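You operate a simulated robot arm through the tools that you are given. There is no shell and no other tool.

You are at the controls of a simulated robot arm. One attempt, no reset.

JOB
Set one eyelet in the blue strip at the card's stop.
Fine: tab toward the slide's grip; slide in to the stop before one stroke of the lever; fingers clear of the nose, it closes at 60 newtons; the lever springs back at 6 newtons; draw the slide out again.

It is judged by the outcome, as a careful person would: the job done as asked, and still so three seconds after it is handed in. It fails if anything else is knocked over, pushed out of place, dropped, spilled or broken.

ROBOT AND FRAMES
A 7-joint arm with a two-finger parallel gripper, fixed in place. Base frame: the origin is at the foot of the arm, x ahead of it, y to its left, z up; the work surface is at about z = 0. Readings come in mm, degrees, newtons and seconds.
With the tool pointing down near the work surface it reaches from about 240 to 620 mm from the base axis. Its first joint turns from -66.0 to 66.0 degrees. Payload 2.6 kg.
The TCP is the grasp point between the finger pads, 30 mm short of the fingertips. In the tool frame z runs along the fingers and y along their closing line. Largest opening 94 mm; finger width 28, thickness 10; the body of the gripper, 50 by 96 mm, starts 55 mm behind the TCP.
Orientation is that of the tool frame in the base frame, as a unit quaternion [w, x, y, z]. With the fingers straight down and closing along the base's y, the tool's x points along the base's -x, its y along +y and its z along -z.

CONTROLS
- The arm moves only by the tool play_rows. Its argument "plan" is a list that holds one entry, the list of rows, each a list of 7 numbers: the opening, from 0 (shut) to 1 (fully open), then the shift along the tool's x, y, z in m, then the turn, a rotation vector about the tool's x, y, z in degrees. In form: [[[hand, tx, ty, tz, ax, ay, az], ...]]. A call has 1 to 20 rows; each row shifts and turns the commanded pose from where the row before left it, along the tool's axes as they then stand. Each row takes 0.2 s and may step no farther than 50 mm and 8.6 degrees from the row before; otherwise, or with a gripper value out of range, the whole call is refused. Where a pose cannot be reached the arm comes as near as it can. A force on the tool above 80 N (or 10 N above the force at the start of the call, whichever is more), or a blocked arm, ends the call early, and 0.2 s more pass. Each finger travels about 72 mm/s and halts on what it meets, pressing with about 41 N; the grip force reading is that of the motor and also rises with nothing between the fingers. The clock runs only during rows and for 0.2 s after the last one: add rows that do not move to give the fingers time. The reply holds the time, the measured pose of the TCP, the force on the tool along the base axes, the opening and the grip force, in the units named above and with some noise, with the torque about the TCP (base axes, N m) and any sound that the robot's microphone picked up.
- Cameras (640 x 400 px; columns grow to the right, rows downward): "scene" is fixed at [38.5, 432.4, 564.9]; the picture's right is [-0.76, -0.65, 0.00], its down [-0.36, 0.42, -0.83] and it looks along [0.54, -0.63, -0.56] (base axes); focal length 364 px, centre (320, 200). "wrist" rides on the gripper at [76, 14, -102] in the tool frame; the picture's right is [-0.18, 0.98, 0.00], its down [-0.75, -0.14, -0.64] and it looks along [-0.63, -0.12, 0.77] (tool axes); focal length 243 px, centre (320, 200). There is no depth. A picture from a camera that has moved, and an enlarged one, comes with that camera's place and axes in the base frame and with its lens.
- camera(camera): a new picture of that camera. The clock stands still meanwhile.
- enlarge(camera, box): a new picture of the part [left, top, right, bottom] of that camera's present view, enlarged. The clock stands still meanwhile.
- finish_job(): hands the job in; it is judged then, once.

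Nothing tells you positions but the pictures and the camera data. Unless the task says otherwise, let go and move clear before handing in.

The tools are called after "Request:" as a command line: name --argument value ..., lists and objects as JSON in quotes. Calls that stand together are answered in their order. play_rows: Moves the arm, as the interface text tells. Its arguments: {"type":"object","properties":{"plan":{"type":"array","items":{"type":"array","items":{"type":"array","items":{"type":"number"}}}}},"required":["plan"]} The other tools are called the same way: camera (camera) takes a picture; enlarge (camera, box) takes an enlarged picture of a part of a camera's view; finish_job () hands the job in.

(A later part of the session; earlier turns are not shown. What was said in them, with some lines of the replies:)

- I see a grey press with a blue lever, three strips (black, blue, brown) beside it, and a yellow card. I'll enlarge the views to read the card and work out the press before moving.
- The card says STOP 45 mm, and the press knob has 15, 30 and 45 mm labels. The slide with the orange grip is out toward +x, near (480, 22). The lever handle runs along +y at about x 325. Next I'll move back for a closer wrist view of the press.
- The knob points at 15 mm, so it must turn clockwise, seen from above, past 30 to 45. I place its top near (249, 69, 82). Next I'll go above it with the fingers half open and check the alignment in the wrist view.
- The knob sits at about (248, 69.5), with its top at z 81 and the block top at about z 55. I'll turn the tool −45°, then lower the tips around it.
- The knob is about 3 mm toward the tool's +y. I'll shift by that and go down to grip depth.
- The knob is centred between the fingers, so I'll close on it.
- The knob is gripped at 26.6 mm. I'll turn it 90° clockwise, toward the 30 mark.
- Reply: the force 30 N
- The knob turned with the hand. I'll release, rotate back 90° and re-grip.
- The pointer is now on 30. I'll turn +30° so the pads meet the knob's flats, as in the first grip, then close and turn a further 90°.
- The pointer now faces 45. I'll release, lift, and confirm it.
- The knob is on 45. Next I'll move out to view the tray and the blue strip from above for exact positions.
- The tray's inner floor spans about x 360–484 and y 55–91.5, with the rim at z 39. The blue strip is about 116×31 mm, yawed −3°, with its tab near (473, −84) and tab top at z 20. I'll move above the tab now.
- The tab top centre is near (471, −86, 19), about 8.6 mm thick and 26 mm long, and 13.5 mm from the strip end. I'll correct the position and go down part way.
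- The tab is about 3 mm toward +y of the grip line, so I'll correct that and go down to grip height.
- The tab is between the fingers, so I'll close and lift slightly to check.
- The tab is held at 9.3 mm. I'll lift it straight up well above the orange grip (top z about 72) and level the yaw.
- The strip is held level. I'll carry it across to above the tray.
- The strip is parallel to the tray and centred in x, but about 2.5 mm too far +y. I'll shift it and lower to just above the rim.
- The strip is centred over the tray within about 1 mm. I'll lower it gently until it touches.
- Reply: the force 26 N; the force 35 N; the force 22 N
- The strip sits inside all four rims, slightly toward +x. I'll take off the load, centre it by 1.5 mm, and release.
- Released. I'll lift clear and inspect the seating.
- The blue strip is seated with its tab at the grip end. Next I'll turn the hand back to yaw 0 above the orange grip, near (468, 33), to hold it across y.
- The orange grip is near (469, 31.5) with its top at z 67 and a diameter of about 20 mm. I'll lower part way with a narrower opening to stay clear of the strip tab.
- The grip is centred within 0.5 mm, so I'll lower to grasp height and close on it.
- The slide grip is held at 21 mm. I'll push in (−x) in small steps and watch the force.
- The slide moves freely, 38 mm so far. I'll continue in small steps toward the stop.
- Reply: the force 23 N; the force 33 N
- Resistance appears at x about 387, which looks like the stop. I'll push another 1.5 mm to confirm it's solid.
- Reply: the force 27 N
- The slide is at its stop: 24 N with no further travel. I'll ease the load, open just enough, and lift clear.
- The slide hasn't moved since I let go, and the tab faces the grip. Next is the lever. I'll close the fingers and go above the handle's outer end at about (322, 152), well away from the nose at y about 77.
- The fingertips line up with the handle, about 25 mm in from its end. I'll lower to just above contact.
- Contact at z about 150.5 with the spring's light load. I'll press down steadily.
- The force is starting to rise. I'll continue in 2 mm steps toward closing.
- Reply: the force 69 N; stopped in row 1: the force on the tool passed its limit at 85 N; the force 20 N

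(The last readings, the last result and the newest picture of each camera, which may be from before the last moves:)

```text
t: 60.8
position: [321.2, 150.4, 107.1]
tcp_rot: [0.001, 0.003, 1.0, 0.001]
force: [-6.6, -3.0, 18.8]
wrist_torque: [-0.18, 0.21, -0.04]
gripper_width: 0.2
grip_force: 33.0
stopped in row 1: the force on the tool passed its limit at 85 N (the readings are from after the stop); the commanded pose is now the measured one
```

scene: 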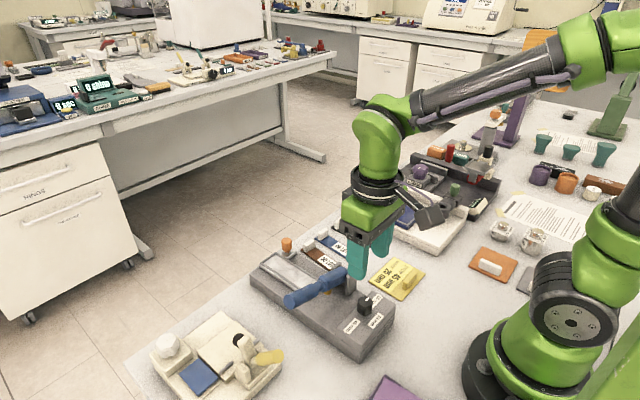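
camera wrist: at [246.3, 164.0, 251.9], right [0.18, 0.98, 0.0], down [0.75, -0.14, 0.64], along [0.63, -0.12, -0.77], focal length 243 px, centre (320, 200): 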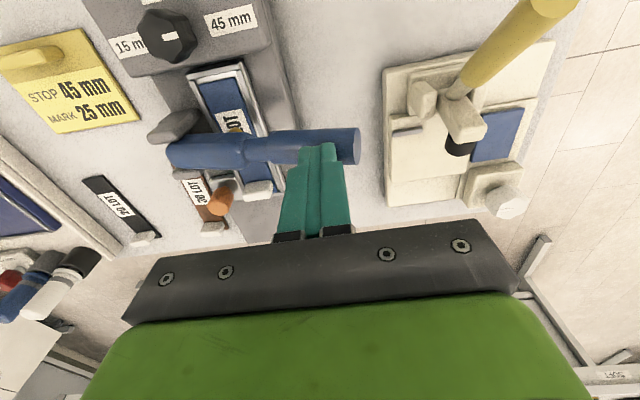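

The lever bottomed firmly: over 60 N, with 85 N at the peak and no further travel. I'll check the picture before letting the lever rise.

Request:
enlarge --camera "scene" --box '[300, 250, 400, 330]'

Request:
camera --camera "wrist"

```text
5.00 times, centred on (350, 290) of scene
camera zoom: at [38.4, 432.4, 565.0], right [-0.76, -0.65, 0.0], down [-0.36, 0.42, -0.83], along [0.54, -0.63, -0.56], focal length 1818 px, centre (170, -250)
```

zoom: 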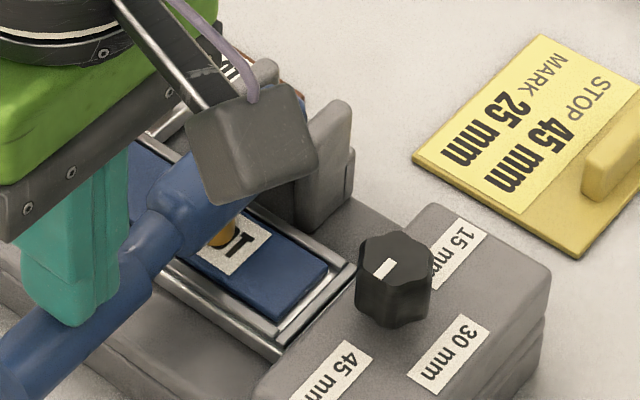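

```text
taken
camera wrist: at [246.2, 163.7, 209.6], right [0.19, 0.98, 0.0], down [0.75, -0.15, 0.64], along [0.63, -0.12, -0.77], focal length 243 px, centre (320, 200)
```

wrist: 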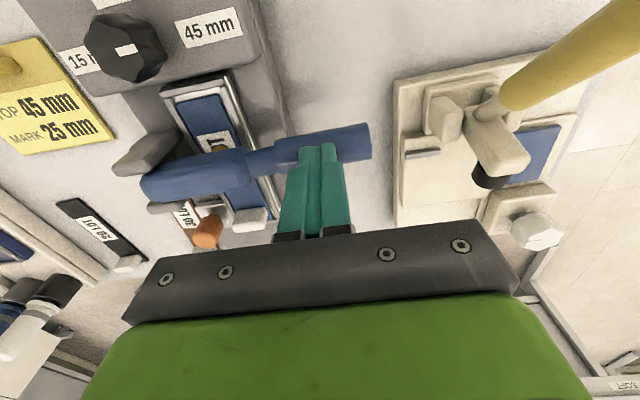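

The nose is down on the strip and it has been loaded past 60 N. I'll raise slowly so the lever follows up without snapping.

Request:
play_rows --plan '[[[0, 0, 0, -0.002, 0, 0, 0], [0, 0, 0, -0.003, 0, 0, 0], [0, 0, 0, -0.003, 0, 0, 0], [0, 0, 0, -0.003, 0, 0, 0], [0, 0, 0, -0.003, 0, 0, 0], [0, 0, 0, -0.003, 0, 0, 0], [0, 0, 0, -0.003, 0, 0, 0], [0, 0, 0, -0.003, 0, 0, 0], [0, 0, 0, -0.003, 0, 0, 0], [0, 0, 0, -0.003, 0, 0, 0], [0, 0, 0, -0.003, 0, 0, 0], [0, 0, 0, -0.003, 0, 0, 0], [0, 0, 0, -0.003, 0, 0, 0], [0, 0, 0, -0.003, 0, 0, 0], [0, 0, 0, -0.003, 0, 0, 0], [0, 0, 0, -0.003, 0, 0, 0], [0, 0, 0, 0, 0, 0, 0]]]'

Request:
enlarge --camera "scene" --box '[260, 220, 400, 330]'

```text
t: 64.3
position: [323.2, 150.1, 153.4]
tcp_rot: [0.0, 0.002, 1.0, 0.001]
force: [-0.2, -2.2, 1.0]
wrist_torque: [-0.05, 0.05, 0.01]
gripper_width: 0.0
grip_force: 32.7
```

```text
3.64 times, centred on (330, 275) of scene
camera zoom: at [38.5, 432.4, 564.9], right [-0.76, -0.65, 0.0], down [-0.36, 0.42, -0.83], along [0.54, -0.63, -0.56], focal length 1322 px, centre (284, -73)
```

zoom: 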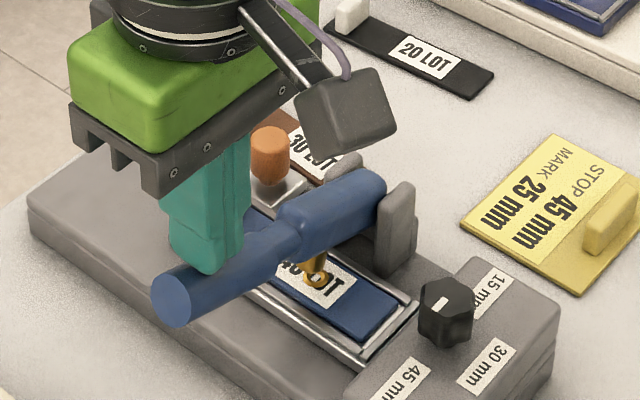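

A gold eyelet is now visible on the strip, and the lever has sprung back. I'll lift clear and return above the orange grip at about (387, 33).

Request:
play_rows --plan '[[[0, 0, 0, -0.02, 0, 0, 0], [0, 0, 0, -0.03, 0, 0, 0], [0, 0, 0, -0.03, 0, 0, 0], [0.1, -0.016, -0.03, 0, 0, 0, 0], [0.2, -0.016, -0.03, 0, 0, 0, 0], [0.3, -0.016, -0.03, 0, 0, 0, 0], [0.3, -0.0155, -0.027, 0, 0, 0, 0], [0.3, 0, 0, 0.04, 0, 0, 0], [0.3, 0, 0, 0.04, 0, 0, 0], [0.3, 0, 0, 0.03, 0, 0, 0], [0.3, 0, 0, 0, 0, 0, 0], [0.3, 0, 0, 0, 0, 0, 0]]]'

Request:
enlarge --camera "wrist" --box '[240, 80, 400, 180]'

Request:
enlarge --camera "scene" --box '[260, 220, 400, 330]'

```text
t: 67.0
position: [385.2, 32.9, 123.4]
tcp_rot: [0.0, 0.003, 1.0, 0.001]
force: [-0.1, 0.4, 0.5]
wrist_torque: [0.04, 0.04, -0.01]
gripper_width: 28.5
grip_force: 0.1
```

```text
4.00 times, centred on (320, 130) of wrist
camera zoom: at [310.2, 46.0, 225.4], right [0.19, 0.98, 0.0], down [0.75, -0.15, 0.64], along [0.63, -0.12, -0.77], focal length 970 px, centre (320, 480)
```

zoom: 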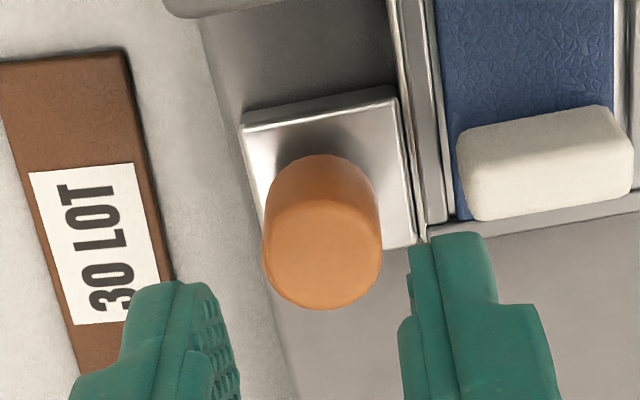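

```text
3.64 times, centred on (330, 275) of scene
camera zoom: at [38.5, 432.4, 564.9], right [-0.76, -0.65, 0.0], down [-0.36, 0.42, -0.83], along [0.54, -0.63, -0.56], focal length 1322 px, centre (284, -73)
```

zoom: 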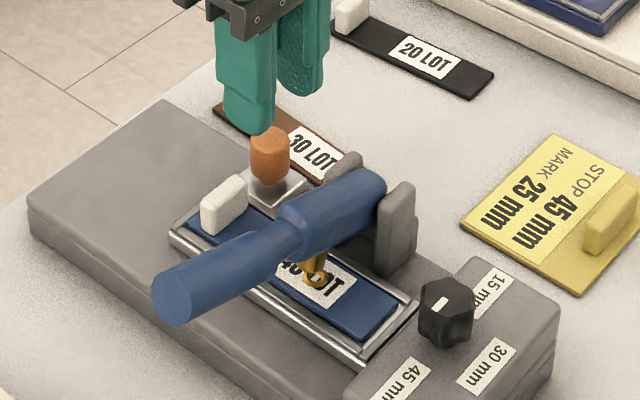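

I'll shift about 2.5 mm to +x, go down, and grasp the grip.

Request:
play_rows --plan '[[[0.3, -0.0025, 0, 0.015, 0, 0, 0], [0.3, 0, 0, 0.015, 0, 0, 0], [0.3, 0, 0, 0.013, 0, 0, 0], [0.3, 0, 0, 0, 0, 0, 0], [0.15, 0, 0, 0, 0, 0, 0], [0, 0, 0, 0, 0, 0, 0], [0, 0, 0, 0, 0, 0, 0]]]'

Request:
enlarge --camera "wrist" --box '[240, 80, 400, 180]'

```text
t: 68.5
position: [386.6, 32.4, 80.3]
tcp_rot: [0.001, 0.003, 1.0, 0.0]
force: [1.0, -7.9, -1.9]
wrist_torque: [-0.21, -0.28, -0.07]
gripper_width: 21.2
grip_force: 45.3
```

```text
4.00 times, centred on (320, 130) of wrist
camera zoom: at [311.4, 45.9, 182.2], right [0.19, 0.98, 0.0], down [0.75, -0.15, 0.64], along [0.63, -0.12, -0.77], focal length 970 px, centre (320, 480)
```

zoom: 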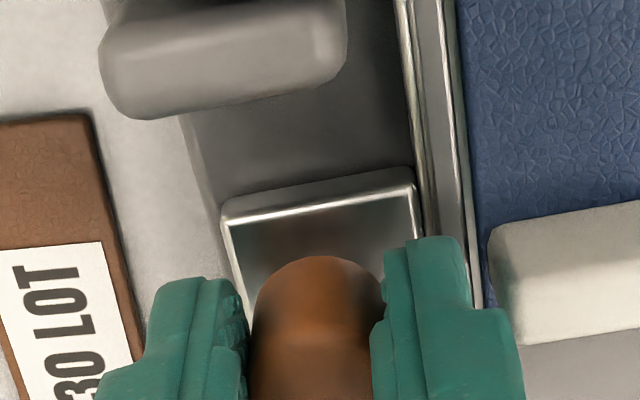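

Gripped. I'll draw the slide out in small steps.

Request:
play_rows --plan '[[[0, -0.003, 0, 0, 0, 0, 0], [0, -0.006, 0, 0, 0, 0, 0], [0, -0.007, 0, 0, 0, 0, 0], [0, -0.007, 0, 0, 0, 0, 0], [0, -0.007, 0, 0, 0, 0, 0], [0, -0.007, 0, 0, 0, 0, 0], [0, -0.004, 0, 0, 0, 0, 0], [0, 0, 0, 0, 0, 0, 0]]]'

Request:
enlarge --camera "scene" --box '[240, 210, 400, 330]'

```text
t: 70.3
position: [427.4, 32.3, 80.6]
tcp_rot: [0.0, 0.003, 1.0, 0.0]
force: [-1.2, -11.6, -4.6]
wrist_torque: [-0.32, 1.17, -0.15]
gripper_width: 21.4
grip_force: 44.6
```

```text
3.33 times, centred on (320, 270) of scene
camera zoom: at [38.5, 432.4, 564.9], right [-0.76, -0.65, 0.0], down [-0.36, 0.42, -0.83], along [0.54, -0.63, -0.56], focal length 1212 px, centre (320, -33)
```

zoom: 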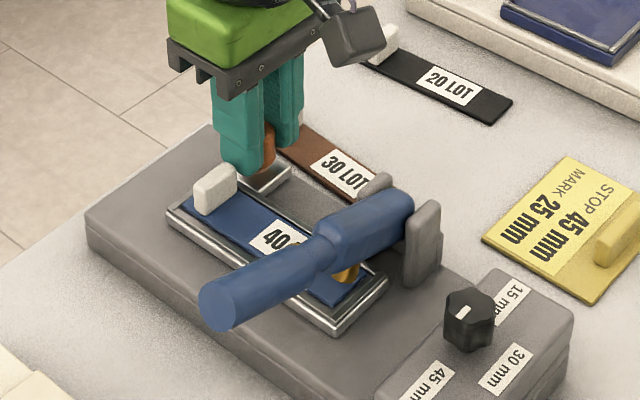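

Request:
play_rows --plan '[[[0, -0.006, -0.0005, 0, 0, 0, 0], [0, -0.007, 0, 0, 0, 0, 0], [0, -0.007, 0, 0, 0, 0, 0], [0, -0.007, 0, 0, 0, 0, 0], [0, -0.006, 0, 0, 0, 0, 0], [0, -0.005, 0, 0, 0, 0, 0], [0, -0.002, 0, 0, 0, 0, 0], [0, 0, 0, 0, 0, 0, 0]]]'

Request:
enlarge --camera "scene" --box '[240, 210, 400, 330]'

```text
t: 72.2
position: [469.5, 32.2, 81.2]
tcp_rot: [0.002, 0.003, 1.0, 0.001]
force: [-0.5, -4.2, 5.8]
wrist_torque: [-0.1, 0.8, -0.07]
gripper_width: 21.2
grip_force: 44.8
```

```text
3.33 times, centred on (320, 270) of scene
camera zoom: at [38.5, 432.4, 564.9], right [-0.76, -0.65, 0.0], down [-0.36, 0.42, -0.83], along [0.54, -0.63, -0.56], focal length 1212 px, centre (320, -33)
```

zoom: 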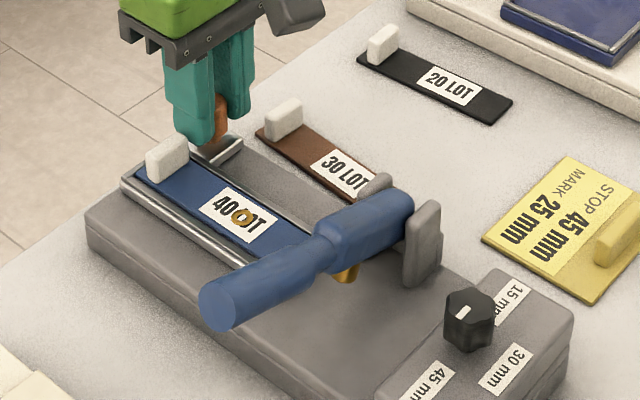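

The eyelet is clearly set in the strip. I'll draw the last few millimetres gently to the outer end.

Request:
play_rows --plan '[[[0, -0.0015, 0, 0, 0, 0, 0], [0, -0.0015, 0, 0, 0, 0, 0], [0, 0, 0, 0, 0, 0, 0]]]'

Request:
play_rows --plan '[[[0, -0.001, 0, 0, 0, 0, 0], [0, 0, 0, 0, 0, 0, 0]]]'

```text
t: 73.0
position: [469.4, 32.3, 80.6]
tcp_rot: [-0.001, 0.003, 1.0, 0.001]
force: [-16.4, -1.0, 12.4]
wrist_torque: [-0.07, 0.12, 0.06]
gripper_width: 21.1
grip_force: 44.9
```

```text
t: 73.5
position: [469.7, 33.4, 81.1]
tcp_rot: [-0.003, 0.004, 1.0, 0.001]
force: [-28.9, -2.6, 20.2]
wrist_torque: [-0.12, 0.36, 0.0]
gripper_width: 21.3
grip_force: 45.3
```

The slide is fully out against its end stop. I'll ease off the load, release, and lift clear.

Request:
play_rows --plan '[[[0, 0.002, 0, -0.001, 0, 0, 0], [0, 0, 0, 0, 0, 0, 0], [0.15, 0, 0, 0, 0, 0, 0], [0.3, 0, 0, 0, 0, 0, 0], [0.3, 0, 0, 0, 0, 0, 0]]]'

Request:
play_rows --plan '[[[0.3, 0, 0, -0.01, 0, 0, 0], [0.3, 0, 0, -0.02, 0, 0, 0], [0.3, 0, 0, -0.04, 0, 0, 0], [0.3, 0, 0, -0.045, 0, 0, 0], [0.3, 0, 0, -0.045, 0, 0, 0], [0.3, 0.04, 0, -0.03, 0, 0, 0], [0.3, 0.045, 0, 0, 0, 0, 0], [0.3, 0.045, 0, 0, 0, 0, 0], [0.3, 0, 0, 0, 0, 0, 0]]]'

Request:
camera --camera "wrist"

Request:
enlarge --camera "wrist" --box '[220, 0, 420, 160]'

Request:
camera --camera "scene"

Request:
enlarge --camera "scene" --box '[240, 210, 400, 330]'

```text
t: 74.8
position: [470.4, 32.4, 81.7]
tcp_rot: [0.001, 0.002, 1.0, 0.001]
force: [-0.3, -0.4, 0.3]
wrist_torque: [0.01, 0.01, -0.02]
gripper_width: 28.4
grip_force: 0.1
```

```text
t: 76.8
position: [334.7, 33.1, 273.0]
tcp_rot: [0.001, 0.003, 1.0, 0.001]
force: [0.5, 0.0, -0.1]
wrist_torque: [0.0, 0.03, 0.01]
gripper_width: 28.4
grip_force: 0.0
```

```text
taken
camera wrist: at [259.6, 45.5, 374.1], right [0.19, 0.98, 0.0], down [0.75, -0.15, 0.64], along [0.63, -0.12, -0.77], focal length 243 px, centre (320, 200)
```

wrist: 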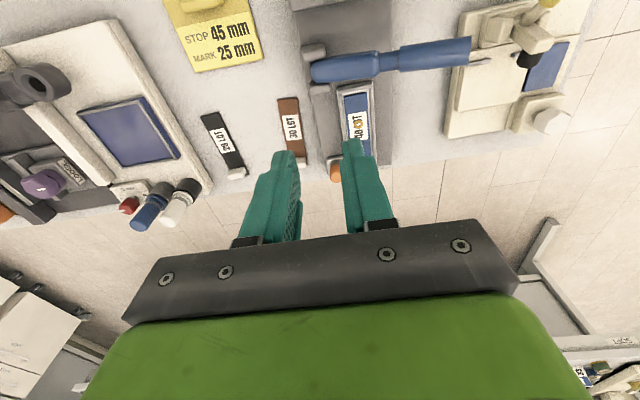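

```text
2.50 times, centred on (320, 80) of wrist
camera zoom: at [259.6, 45.5, 374.1], right [0.19, 0.98, 0.0], down [0.75, -0.15, 0.64], along [0.63, -0.12, -0.77], focal length 606 px, centre (320, 500)
```

zoom: 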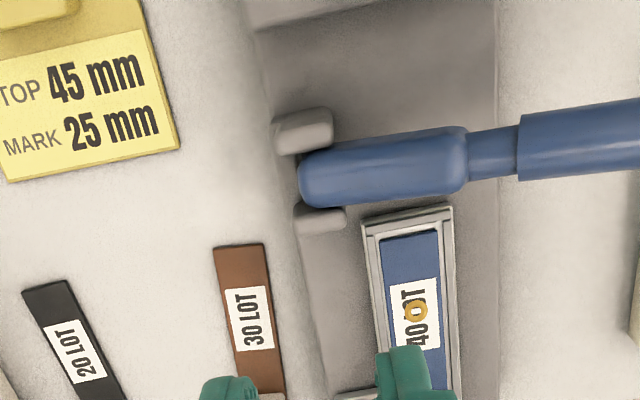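

```text
taken
```

scene: 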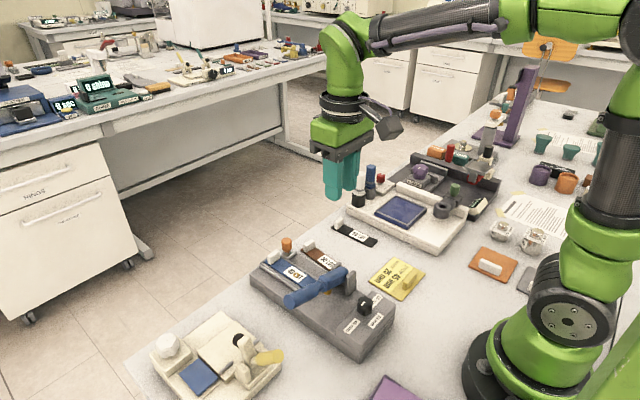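

```text
3.33 times, centred on (320, 270) of scene
camera zoom: at [38.4, 432.4, 564.9], right [-0.76, -0.65, 0.0], down [-0.36, 0.42, -0.83], along [0.54, -0.63, -0.56], focal length 1212 px, centre (320, -33)
```

zoom: 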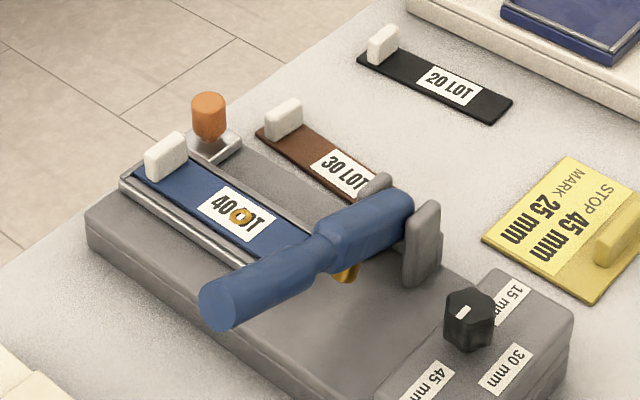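

One eyelet is set in the blue strip at the 45 mm stop. The lever is back up, the slide is fully out, nothing else has moved, and the gripper is clear, so I'm handing in.

Request:
finish_job

```text
The job is handed in.
```

I set one eyelet in the blue strip at the card's 45 mm stop and handed the job in; no verdict has come back yet.

- **Stop:** the knob was pointing at 15 mm, so I turned it past 30 to 45 before loading anything.
- **Strip:** the blue strip (40 LOT) lies in the tray with its tab toward the orange grip.
- **Slide in:** I pushed it until it stopped moving under about 24 N, then left it there for the stroke.
- **Lever:** I made one stroke, pressing near the end of the handle, well away from the nose. It held at 64 N, peaked at 85 N (which tripped the arm's force limit), and I let it rise slowly. The gold eyelet is visible in the strip.
- **Slide out:** it is drawn back to its outer end stop, with the strip still in the tray.

Centring the strip also dragged the slide in a few millimetres before the push.

In the last pictures the lever is up, the gripper is open and clear, and nothing else looks disturbed.
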